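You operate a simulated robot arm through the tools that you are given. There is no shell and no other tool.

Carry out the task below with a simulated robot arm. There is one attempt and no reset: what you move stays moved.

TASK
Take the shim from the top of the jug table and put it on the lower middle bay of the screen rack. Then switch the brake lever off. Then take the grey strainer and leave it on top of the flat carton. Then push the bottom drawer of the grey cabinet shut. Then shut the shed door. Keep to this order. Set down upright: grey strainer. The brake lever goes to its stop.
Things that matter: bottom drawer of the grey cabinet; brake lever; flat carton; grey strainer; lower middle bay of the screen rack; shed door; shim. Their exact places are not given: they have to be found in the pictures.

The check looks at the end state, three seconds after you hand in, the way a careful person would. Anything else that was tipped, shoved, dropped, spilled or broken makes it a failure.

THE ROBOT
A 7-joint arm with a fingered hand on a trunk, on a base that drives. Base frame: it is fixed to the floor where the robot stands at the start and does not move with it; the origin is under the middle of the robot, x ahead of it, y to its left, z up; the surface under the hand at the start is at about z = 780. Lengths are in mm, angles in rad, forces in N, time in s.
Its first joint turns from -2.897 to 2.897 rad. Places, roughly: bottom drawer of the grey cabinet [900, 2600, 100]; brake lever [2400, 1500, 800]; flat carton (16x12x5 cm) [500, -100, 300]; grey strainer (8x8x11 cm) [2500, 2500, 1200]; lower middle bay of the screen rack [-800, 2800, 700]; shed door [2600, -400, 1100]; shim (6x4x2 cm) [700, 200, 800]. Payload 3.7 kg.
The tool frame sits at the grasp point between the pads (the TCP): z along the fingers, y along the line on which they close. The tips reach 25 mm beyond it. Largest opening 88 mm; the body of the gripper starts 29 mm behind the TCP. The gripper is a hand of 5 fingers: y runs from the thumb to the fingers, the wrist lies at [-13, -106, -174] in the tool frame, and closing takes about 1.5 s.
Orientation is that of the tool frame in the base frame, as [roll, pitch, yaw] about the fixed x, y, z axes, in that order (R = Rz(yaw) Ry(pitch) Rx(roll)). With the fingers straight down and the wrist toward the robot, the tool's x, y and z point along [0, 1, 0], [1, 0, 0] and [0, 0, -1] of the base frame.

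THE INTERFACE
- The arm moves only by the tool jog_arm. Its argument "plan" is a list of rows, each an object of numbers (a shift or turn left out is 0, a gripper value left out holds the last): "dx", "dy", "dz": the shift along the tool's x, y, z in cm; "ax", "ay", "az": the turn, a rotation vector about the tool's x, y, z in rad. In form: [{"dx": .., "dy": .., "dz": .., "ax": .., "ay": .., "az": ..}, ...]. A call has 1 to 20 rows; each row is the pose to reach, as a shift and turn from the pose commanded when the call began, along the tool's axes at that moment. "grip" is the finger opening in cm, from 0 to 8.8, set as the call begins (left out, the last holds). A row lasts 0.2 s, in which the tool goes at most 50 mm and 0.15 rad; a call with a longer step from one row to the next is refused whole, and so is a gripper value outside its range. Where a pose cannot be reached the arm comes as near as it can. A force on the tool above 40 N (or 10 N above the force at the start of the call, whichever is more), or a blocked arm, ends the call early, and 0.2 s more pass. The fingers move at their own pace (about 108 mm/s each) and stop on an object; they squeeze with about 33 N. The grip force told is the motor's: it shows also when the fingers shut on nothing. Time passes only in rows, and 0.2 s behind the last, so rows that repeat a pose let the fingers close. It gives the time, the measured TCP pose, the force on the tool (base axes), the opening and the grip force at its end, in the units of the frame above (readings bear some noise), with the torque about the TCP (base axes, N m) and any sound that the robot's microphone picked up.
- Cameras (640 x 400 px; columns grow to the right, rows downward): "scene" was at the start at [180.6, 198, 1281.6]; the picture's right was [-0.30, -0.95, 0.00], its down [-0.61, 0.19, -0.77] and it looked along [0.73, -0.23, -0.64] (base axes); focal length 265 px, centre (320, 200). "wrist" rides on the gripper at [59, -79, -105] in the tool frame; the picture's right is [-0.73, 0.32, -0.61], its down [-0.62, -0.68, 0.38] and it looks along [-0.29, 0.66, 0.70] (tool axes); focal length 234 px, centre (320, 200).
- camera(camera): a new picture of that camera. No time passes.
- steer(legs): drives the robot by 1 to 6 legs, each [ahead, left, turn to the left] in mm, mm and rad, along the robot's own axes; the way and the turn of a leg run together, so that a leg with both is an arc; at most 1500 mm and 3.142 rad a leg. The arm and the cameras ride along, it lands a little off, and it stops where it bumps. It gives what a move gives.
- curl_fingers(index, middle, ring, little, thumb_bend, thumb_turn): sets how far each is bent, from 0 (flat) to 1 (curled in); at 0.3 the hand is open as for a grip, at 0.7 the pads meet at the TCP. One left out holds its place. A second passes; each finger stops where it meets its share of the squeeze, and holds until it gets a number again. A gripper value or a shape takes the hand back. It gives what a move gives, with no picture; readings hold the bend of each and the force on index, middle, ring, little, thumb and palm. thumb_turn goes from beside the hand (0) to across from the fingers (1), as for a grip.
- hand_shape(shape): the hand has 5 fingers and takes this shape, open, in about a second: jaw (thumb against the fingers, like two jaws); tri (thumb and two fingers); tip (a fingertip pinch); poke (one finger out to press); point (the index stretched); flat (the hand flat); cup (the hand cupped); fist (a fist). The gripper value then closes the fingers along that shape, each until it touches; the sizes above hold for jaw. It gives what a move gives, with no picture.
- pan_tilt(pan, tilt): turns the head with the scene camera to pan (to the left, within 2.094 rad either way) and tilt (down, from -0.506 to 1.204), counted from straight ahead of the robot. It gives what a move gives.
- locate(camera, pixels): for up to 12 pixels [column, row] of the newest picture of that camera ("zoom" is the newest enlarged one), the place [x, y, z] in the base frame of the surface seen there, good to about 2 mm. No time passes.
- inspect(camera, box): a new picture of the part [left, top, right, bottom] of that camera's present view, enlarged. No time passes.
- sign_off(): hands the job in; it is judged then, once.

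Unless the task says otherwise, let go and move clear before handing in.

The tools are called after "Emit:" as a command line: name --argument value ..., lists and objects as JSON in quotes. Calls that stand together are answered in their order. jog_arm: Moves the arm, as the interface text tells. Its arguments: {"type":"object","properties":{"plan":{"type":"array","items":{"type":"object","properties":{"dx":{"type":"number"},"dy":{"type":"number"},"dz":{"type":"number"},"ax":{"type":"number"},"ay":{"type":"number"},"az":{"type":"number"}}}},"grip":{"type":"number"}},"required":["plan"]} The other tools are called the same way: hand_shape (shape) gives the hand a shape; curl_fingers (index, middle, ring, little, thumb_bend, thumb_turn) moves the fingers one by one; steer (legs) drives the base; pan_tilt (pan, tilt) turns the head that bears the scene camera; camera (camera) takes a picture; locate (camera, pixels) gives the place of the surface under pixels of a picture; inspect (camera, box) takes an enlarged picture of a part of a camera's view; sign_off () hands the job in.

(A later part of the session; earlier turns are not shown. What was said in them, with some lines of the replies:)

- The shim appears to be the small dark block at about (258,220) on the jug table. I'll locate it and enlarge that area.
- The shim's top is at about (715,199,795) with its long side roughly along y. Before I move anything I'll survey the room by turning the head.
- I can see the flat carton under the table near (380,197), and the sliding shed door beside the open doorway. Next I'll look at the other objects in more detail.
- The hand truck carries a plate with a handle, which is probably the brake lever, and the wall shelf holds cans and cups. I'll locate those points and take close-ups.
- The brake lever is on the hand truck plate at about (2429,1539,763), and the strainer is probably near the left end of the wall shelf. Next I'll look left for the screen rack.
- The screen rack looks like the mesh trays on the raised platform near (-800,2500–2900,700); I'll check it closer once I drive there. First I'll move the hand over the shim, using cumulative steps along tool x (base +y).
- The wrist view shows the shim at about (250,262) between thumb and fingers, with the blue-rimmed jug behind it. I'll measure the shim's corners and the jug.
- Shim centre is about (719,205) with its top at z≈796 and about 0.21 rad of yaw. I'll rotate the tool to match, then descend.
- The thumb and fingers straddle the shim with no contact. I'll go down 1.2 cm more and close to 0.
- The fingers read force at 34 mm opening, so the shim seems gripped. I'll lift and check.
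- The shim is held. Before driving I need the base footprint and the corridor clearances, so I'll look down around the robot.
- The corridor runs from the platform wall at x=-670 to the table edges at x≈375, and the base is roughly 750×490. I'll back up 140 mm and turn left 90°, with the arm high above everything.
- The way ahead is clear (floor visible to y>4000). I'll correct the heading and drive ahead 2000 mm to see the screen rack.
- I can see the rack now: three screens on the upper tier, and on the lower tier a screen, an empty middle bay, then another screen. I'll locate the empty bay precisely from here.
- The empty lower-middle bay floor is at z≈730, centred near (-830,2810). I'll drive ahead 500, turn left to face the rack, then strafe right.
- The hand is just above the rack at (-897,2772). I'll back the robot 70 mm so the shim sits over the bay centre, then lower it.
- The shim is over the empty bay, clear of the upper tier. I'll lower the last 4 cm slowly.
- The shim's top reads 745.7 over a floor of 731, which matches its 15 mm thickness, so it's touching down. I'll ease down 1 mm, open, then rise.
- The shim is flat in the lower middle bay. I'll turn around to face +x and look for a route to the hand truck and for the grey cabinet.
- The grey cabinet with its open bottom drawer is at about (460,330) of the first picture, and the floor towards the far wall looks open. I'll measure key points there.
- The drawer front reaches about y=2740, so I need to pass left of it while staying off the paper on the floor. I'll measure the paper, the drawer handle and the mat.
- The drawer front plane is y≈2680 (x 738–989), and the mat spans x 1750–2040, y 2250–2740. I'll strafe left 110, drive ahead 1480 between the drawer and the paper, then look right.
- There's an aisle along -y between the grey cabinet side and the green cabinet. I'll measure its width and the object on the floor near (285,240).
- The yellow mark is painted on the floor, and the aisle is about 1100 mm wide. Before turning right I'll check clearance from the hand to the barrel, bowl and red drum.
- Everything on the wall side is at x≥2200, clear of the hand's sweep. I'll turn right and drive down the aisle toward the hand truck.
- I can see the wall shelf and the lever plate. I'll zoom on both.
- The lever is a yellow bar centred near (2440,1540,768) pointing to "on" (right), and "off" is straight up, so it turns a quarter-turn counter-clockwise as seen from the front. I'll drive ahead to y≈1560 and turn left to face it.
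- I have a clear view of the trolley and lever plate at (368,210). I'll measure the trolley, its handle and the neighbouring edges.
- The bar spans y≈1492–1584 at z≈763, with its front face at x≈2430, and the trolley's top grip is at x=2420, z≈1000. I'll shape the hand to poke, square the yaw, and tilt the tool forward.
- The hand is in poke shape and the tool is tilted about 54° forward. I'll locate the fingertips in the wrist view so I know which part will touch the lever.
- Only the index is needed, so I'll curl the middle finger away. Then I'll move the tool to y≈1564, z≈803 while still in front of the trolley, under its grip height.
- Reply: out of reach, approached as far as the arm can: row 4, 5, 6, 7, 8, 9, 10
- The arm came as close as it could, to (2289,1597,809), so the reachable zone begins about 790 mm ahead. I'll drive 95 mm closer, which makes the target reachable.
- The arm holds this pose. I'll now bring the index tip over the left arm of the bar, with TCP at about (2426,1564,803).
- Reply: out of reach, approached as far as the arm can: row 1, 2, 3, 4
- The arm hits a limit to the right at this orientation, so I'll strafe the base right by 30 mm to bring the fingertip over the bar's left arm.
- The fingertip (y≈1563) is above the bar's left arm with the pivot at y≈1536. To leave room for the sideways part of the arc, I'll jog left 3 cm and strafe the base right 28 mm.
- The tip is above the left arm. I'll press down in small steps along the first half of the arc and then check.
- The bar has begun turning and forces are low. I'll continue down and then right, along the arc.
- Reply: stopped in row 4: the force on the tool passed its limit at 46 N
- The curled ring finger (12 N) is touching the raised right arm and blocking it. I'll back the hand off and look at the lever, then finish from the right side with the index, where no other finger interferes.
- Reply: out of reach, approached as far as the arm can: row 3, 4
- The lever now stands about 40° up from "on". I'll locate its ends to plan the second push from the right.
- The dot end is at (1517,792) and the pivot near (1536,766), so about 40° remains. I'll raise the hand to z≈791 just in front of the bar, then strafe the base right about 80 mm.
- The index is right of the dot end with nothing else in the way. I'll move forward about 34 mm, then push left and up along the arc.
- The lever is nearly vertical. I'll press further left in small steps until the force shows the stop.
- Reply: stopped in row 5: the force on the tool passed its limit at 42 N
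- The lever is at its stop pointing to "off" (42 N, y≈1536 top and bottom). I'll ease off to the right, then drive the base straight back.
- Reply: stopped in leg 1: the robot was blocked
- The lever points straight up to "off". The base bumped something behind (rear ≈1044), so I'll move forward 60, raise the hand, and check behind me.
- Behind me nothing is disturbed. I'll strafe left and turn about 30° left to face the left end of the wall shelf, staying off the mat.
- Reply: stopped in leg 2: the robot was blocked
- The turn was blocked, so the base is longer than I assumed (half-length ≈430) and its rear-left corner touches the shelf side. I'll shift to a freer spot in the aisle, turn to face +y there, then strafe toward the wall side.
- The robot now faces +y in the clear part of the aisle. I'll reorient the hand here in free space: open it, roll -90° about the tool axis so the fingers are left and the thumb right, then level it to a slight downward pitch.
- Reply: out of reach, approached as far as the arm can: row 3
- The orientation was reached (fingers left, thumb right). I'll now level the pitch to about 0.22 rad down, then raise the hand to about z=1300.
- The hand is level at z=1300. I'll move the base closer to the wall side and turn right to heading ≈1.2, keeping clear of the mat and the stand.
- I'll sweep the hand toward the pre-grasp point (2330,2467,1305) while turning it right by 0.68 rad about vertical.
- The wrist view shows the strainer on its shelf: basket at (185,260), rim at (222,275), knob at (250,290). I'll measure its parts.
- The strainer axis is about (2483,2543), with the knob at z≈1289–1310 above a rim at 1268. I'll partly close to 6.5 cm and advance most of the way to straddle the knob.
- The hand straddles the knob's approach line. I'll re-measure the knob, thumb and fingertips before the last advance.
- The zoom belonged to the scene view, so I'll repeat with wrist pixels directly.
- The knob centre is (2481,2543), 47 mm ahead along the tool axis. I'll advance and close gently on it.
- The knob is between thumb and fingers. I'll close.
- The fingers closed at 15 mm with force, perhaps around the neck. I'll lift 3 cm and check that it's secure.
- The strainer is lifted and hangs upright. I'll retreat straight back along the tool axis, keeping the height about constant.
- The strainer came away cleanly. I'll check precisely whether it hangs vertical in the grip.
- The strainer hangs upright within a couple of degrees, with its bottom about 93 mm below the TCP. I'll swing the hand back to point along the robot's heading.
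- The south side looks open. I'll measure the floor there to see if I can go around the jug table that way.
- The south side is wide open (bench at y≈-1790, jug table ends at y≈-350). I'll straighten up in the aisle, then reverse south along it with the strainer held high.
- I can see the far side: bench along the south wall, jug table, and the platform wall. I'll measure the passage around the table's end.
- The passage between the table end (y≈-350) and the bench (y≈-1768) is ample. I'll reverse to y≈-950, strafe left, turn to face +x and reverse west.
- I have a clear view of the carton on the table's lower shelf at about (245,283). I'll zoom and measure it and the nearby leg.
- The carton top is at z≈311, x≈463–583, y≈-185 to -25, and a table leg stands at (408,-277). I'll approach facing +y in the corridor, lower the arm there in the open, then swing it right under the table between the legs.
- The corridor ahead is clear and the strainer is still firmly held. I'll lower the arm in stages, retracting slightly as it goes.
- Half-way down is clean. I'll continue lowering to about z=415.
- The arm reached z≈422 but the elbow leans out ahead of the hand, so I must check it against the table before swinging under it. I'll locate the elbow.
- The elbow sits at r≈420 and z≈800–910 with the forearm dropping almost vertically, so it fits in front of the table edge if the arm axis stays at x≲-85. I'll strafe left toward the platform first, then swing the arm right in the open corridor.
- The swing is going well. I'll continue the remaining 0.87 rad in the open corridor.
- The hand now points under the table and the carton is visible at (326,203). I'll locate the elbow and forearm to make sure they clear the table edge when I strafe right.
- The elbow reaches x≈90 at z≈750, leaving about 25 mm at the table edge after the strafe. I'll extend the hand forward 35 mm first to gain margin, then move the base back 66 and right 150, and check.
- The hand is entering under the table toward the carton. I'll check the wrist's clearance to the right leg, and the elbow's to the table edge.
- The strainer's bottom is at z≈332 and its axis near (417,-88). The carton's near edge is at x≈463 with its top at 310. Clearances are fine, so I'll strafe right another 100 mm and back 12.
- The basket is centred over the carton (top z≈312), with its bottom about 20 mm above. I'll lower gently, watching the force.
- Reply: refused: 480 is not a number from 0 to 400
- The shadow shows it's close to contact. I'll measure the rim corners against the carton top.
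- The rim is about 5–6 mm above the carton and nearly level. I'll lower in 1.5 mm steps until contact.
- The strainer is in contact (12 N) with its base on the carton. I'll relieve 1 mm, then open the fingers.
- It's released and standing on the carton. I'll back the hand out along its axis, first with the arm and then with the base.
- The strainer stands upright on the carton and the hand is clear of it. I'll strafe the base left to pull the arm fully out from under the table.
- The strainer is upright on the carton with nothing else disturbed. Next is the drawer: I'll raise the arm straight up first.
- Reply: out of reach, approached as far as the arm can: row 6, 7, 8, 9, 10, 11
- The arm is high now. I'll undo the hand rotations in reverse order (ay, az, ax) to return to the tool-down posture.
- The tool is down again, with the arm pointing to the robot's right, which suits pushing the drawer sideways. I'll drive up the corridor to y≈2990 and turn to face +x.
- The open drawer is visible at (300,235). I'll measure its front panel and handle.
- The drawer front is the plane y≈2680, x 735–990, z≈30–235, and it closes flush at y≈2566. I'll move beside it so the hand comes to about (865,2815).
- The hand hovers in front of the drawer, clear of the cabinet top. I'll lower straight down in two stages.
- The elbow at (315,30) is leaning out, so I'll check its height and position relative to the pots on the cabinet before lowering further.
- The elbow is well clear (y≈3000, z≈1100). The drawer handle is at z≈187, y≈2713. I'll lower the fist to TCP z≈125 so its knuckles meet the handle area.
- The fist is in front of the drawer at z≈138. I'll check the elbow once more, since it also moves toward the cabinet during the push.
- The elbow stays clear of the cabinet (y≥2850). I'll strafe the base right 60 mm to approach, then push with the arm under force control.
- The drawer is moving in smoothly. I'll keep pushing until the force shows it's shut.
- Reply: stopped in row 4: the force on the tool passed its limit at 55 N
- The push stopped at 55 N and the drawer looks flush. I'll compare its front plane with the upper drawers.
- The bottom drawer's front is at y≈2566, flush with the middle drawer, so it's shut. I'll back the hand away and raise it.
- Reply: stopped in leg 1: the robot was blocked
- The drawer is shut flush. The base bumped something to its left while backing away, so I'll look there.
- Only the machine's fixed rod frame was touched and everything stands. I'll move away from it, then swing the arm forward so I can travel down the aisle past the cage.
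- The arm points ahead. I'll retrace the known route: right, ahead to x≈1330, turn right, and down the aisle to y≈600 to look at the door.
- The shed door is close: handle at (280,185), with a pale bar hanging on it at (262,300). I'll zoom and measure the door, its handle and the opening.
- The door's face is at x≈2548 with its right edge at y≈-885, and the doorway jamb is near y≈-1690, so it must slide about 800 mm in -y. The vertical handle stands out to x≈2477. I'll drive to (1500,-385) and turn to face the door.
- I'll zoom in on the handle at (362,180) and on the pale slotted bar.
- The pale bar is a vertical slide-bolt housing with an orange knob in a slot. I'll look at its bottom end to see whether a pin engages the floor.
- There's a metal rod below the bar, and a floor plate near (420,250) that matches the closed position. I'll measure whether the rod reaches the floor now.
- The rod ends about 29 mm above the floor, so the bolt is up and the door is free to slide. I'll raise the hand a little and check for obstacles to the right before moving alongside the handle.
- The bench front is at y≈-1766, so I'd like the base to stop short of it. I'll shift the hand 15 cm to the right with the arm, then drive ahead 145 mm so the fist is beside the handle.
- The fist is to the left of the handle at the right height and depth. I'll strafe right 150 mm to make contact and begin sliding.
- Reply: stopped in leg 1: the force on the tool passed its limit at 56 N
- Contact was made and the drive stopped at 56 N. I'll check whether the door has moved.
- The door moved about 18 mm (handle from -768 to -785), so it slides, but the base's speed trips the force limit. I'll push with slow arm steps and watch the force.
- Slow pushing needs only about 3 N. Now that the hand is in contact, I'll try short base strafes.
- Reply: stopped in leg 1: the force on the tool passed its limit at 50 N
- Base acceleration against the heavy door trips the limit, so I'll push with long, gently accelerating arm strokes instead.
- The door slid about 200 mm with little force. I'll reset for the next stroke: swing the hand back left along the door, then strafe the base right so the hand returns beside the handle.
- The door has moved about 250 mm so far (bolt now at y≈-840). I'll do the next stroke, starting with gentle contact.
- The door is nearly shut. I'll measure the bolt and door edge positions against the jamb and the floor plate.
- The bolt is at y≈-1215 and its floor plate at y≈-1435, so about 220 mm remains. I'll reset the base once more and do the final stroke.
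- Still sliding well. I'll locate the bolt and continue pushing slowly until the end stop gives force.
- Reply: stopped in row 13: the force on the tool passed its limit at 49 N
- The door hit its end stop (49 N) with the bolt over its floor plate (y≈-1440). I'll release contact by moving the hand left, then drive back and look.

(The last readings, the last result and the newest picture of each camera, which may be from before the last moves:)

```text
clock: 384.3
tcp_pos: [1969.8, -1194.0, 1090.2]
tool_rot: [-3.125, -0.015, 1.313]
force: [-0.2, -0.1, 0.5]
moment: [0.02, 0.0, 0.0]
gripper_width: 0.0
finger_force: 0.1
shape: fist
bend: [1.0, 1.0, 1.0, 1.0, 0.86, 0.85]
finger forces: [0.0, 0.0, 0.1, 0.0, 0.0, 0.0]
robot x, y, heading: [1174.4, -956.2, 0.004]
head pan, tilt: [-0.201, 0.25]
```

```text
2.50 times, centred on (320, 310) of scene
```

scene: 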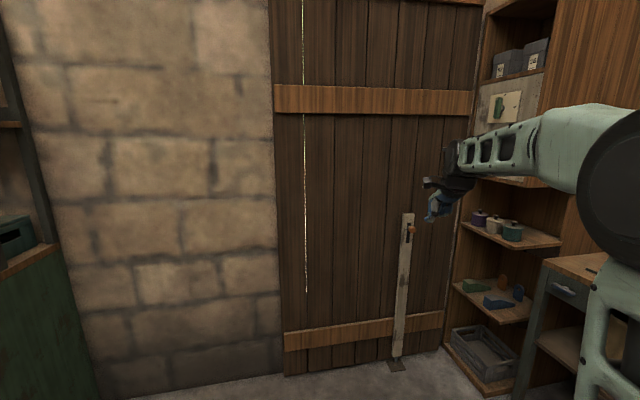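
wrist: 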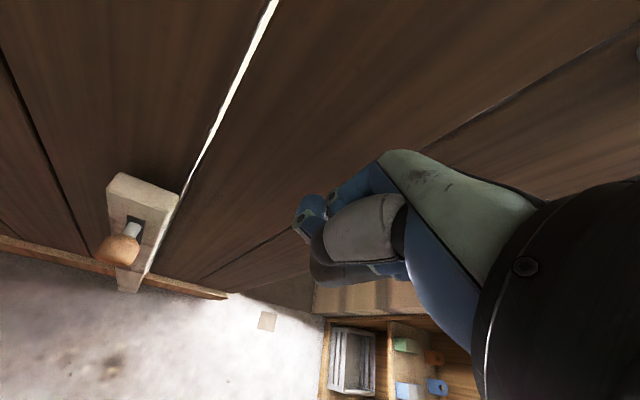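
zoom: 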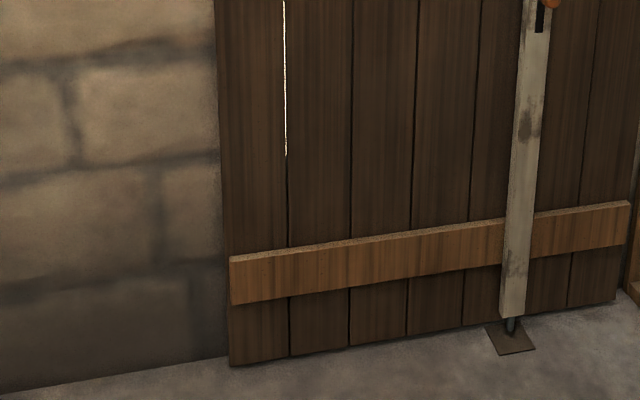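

The door fully covers the doorway and its bolt is over the floor plate. I'll take one last look at the jug table and strainer before handing in.

Emit:
pan_tilt --pan 1.9 --tilt 0.6

Emit:
camera --camera "scene"

Emit:
pan_tilt --pan 1.1 --tilt 0.2

Emit:
camera --camera "scene"

```text
clock: 386.3
tcp_pos: [1969.6, -1193.9, 1090.8]
tool_rot: [-3.124, -0.014, 1.314]
force: [0.0, 1.0, -0.6]
moment: [0.0, 0.01, -0.01]
gripper_width: 0.0
finger_force: 0.1
shape: fist
bend: [1.0, 1.0, 1.0, 1.0, 0.86, 0.85]
finger forces: [0.0, 0.0, 0.0, 0.0, 0.0, 0.0]
robot x, y, heading: [1173.4, -962.9, 0.005]
head pan, tilt: [1.901, 0.6]
```

```text
taken
```

scene: 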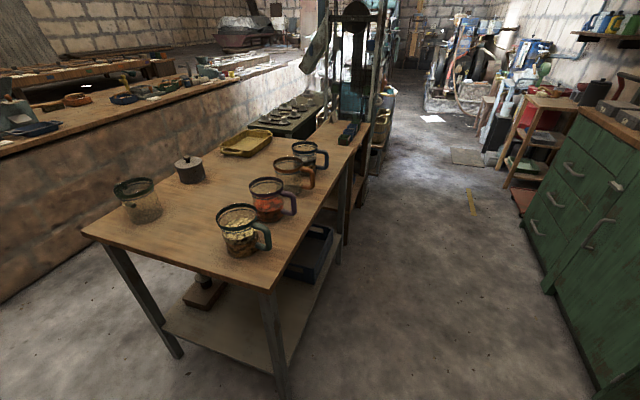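

```text
clock: 387.4
tcp_pos: [1969.5, -1192.9, 1090.7]
tool_rot: [-3.123, -0.014, 1.315]
force: [-0.3, -0.6, 1.2]
moment: [0.01, 0.02, 0.0]
gripper_width: 0.1
finger_force: 0.0
shape: fist
bend: [1.0, 1.0, 1.0, 1.0, 0.86, 0.85]
finger forces: [0.0, 0.1, 0.1, 0.0, 0.1, 0.0]
robot x, y, heading: [1173.1, -956.5, 0.002]
head pan, tilt: [1.1, 0.201]
```

```text
taken
```

scene: 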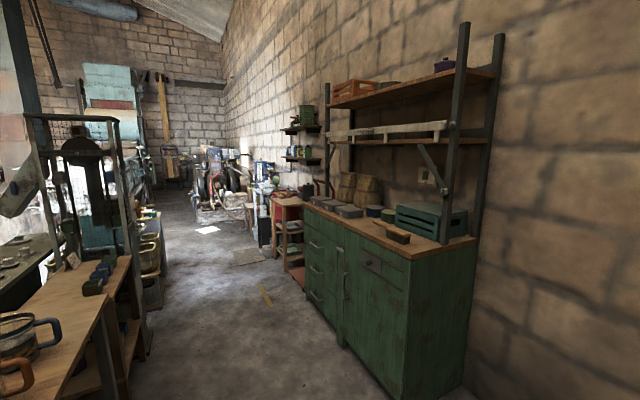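

Everything looks undisturbed: the jugs are in place, the strainer is standing on the carton, and the door is shut. The hand is empty and clear, so I'm handing in.

Emit:
sign_off

```text
The job is handed in.
```

All five steps are done in the order you gave, and I've handed the job in; the result of the check hasn't come back.

- **Shim:** it lies flat in the lower middle bay of the screen rack.
- **Brake lever:** it points straight up to "off". I pushed it until it hit its stop.
- **Grey strainer:** it stands upright on top of the flat carton, under the jug table.
- **Bottom drawer of the grey cabinet:** it is shut, flush with the drawer above.
- **Shed door:** it is slid to its end stop and covers the doorway. The door has a floor bolt, and I left it raised as I found it.

The base bumped things three times while driving:

- **Backing away from the hand truck:** it hit something behind it.
- **Turning in the aisle toward the strainer:** it was blocked, most likely by the shelves at its rear-left corner. I didn't look back at that spot.
- **Backing away from the drawer:** it most likely hit the rod frame on the white machine.

I looked around after the first and third bumps and saw nothing moved or knocked over. In the last look round, the jugs and the rest of the table were in place.
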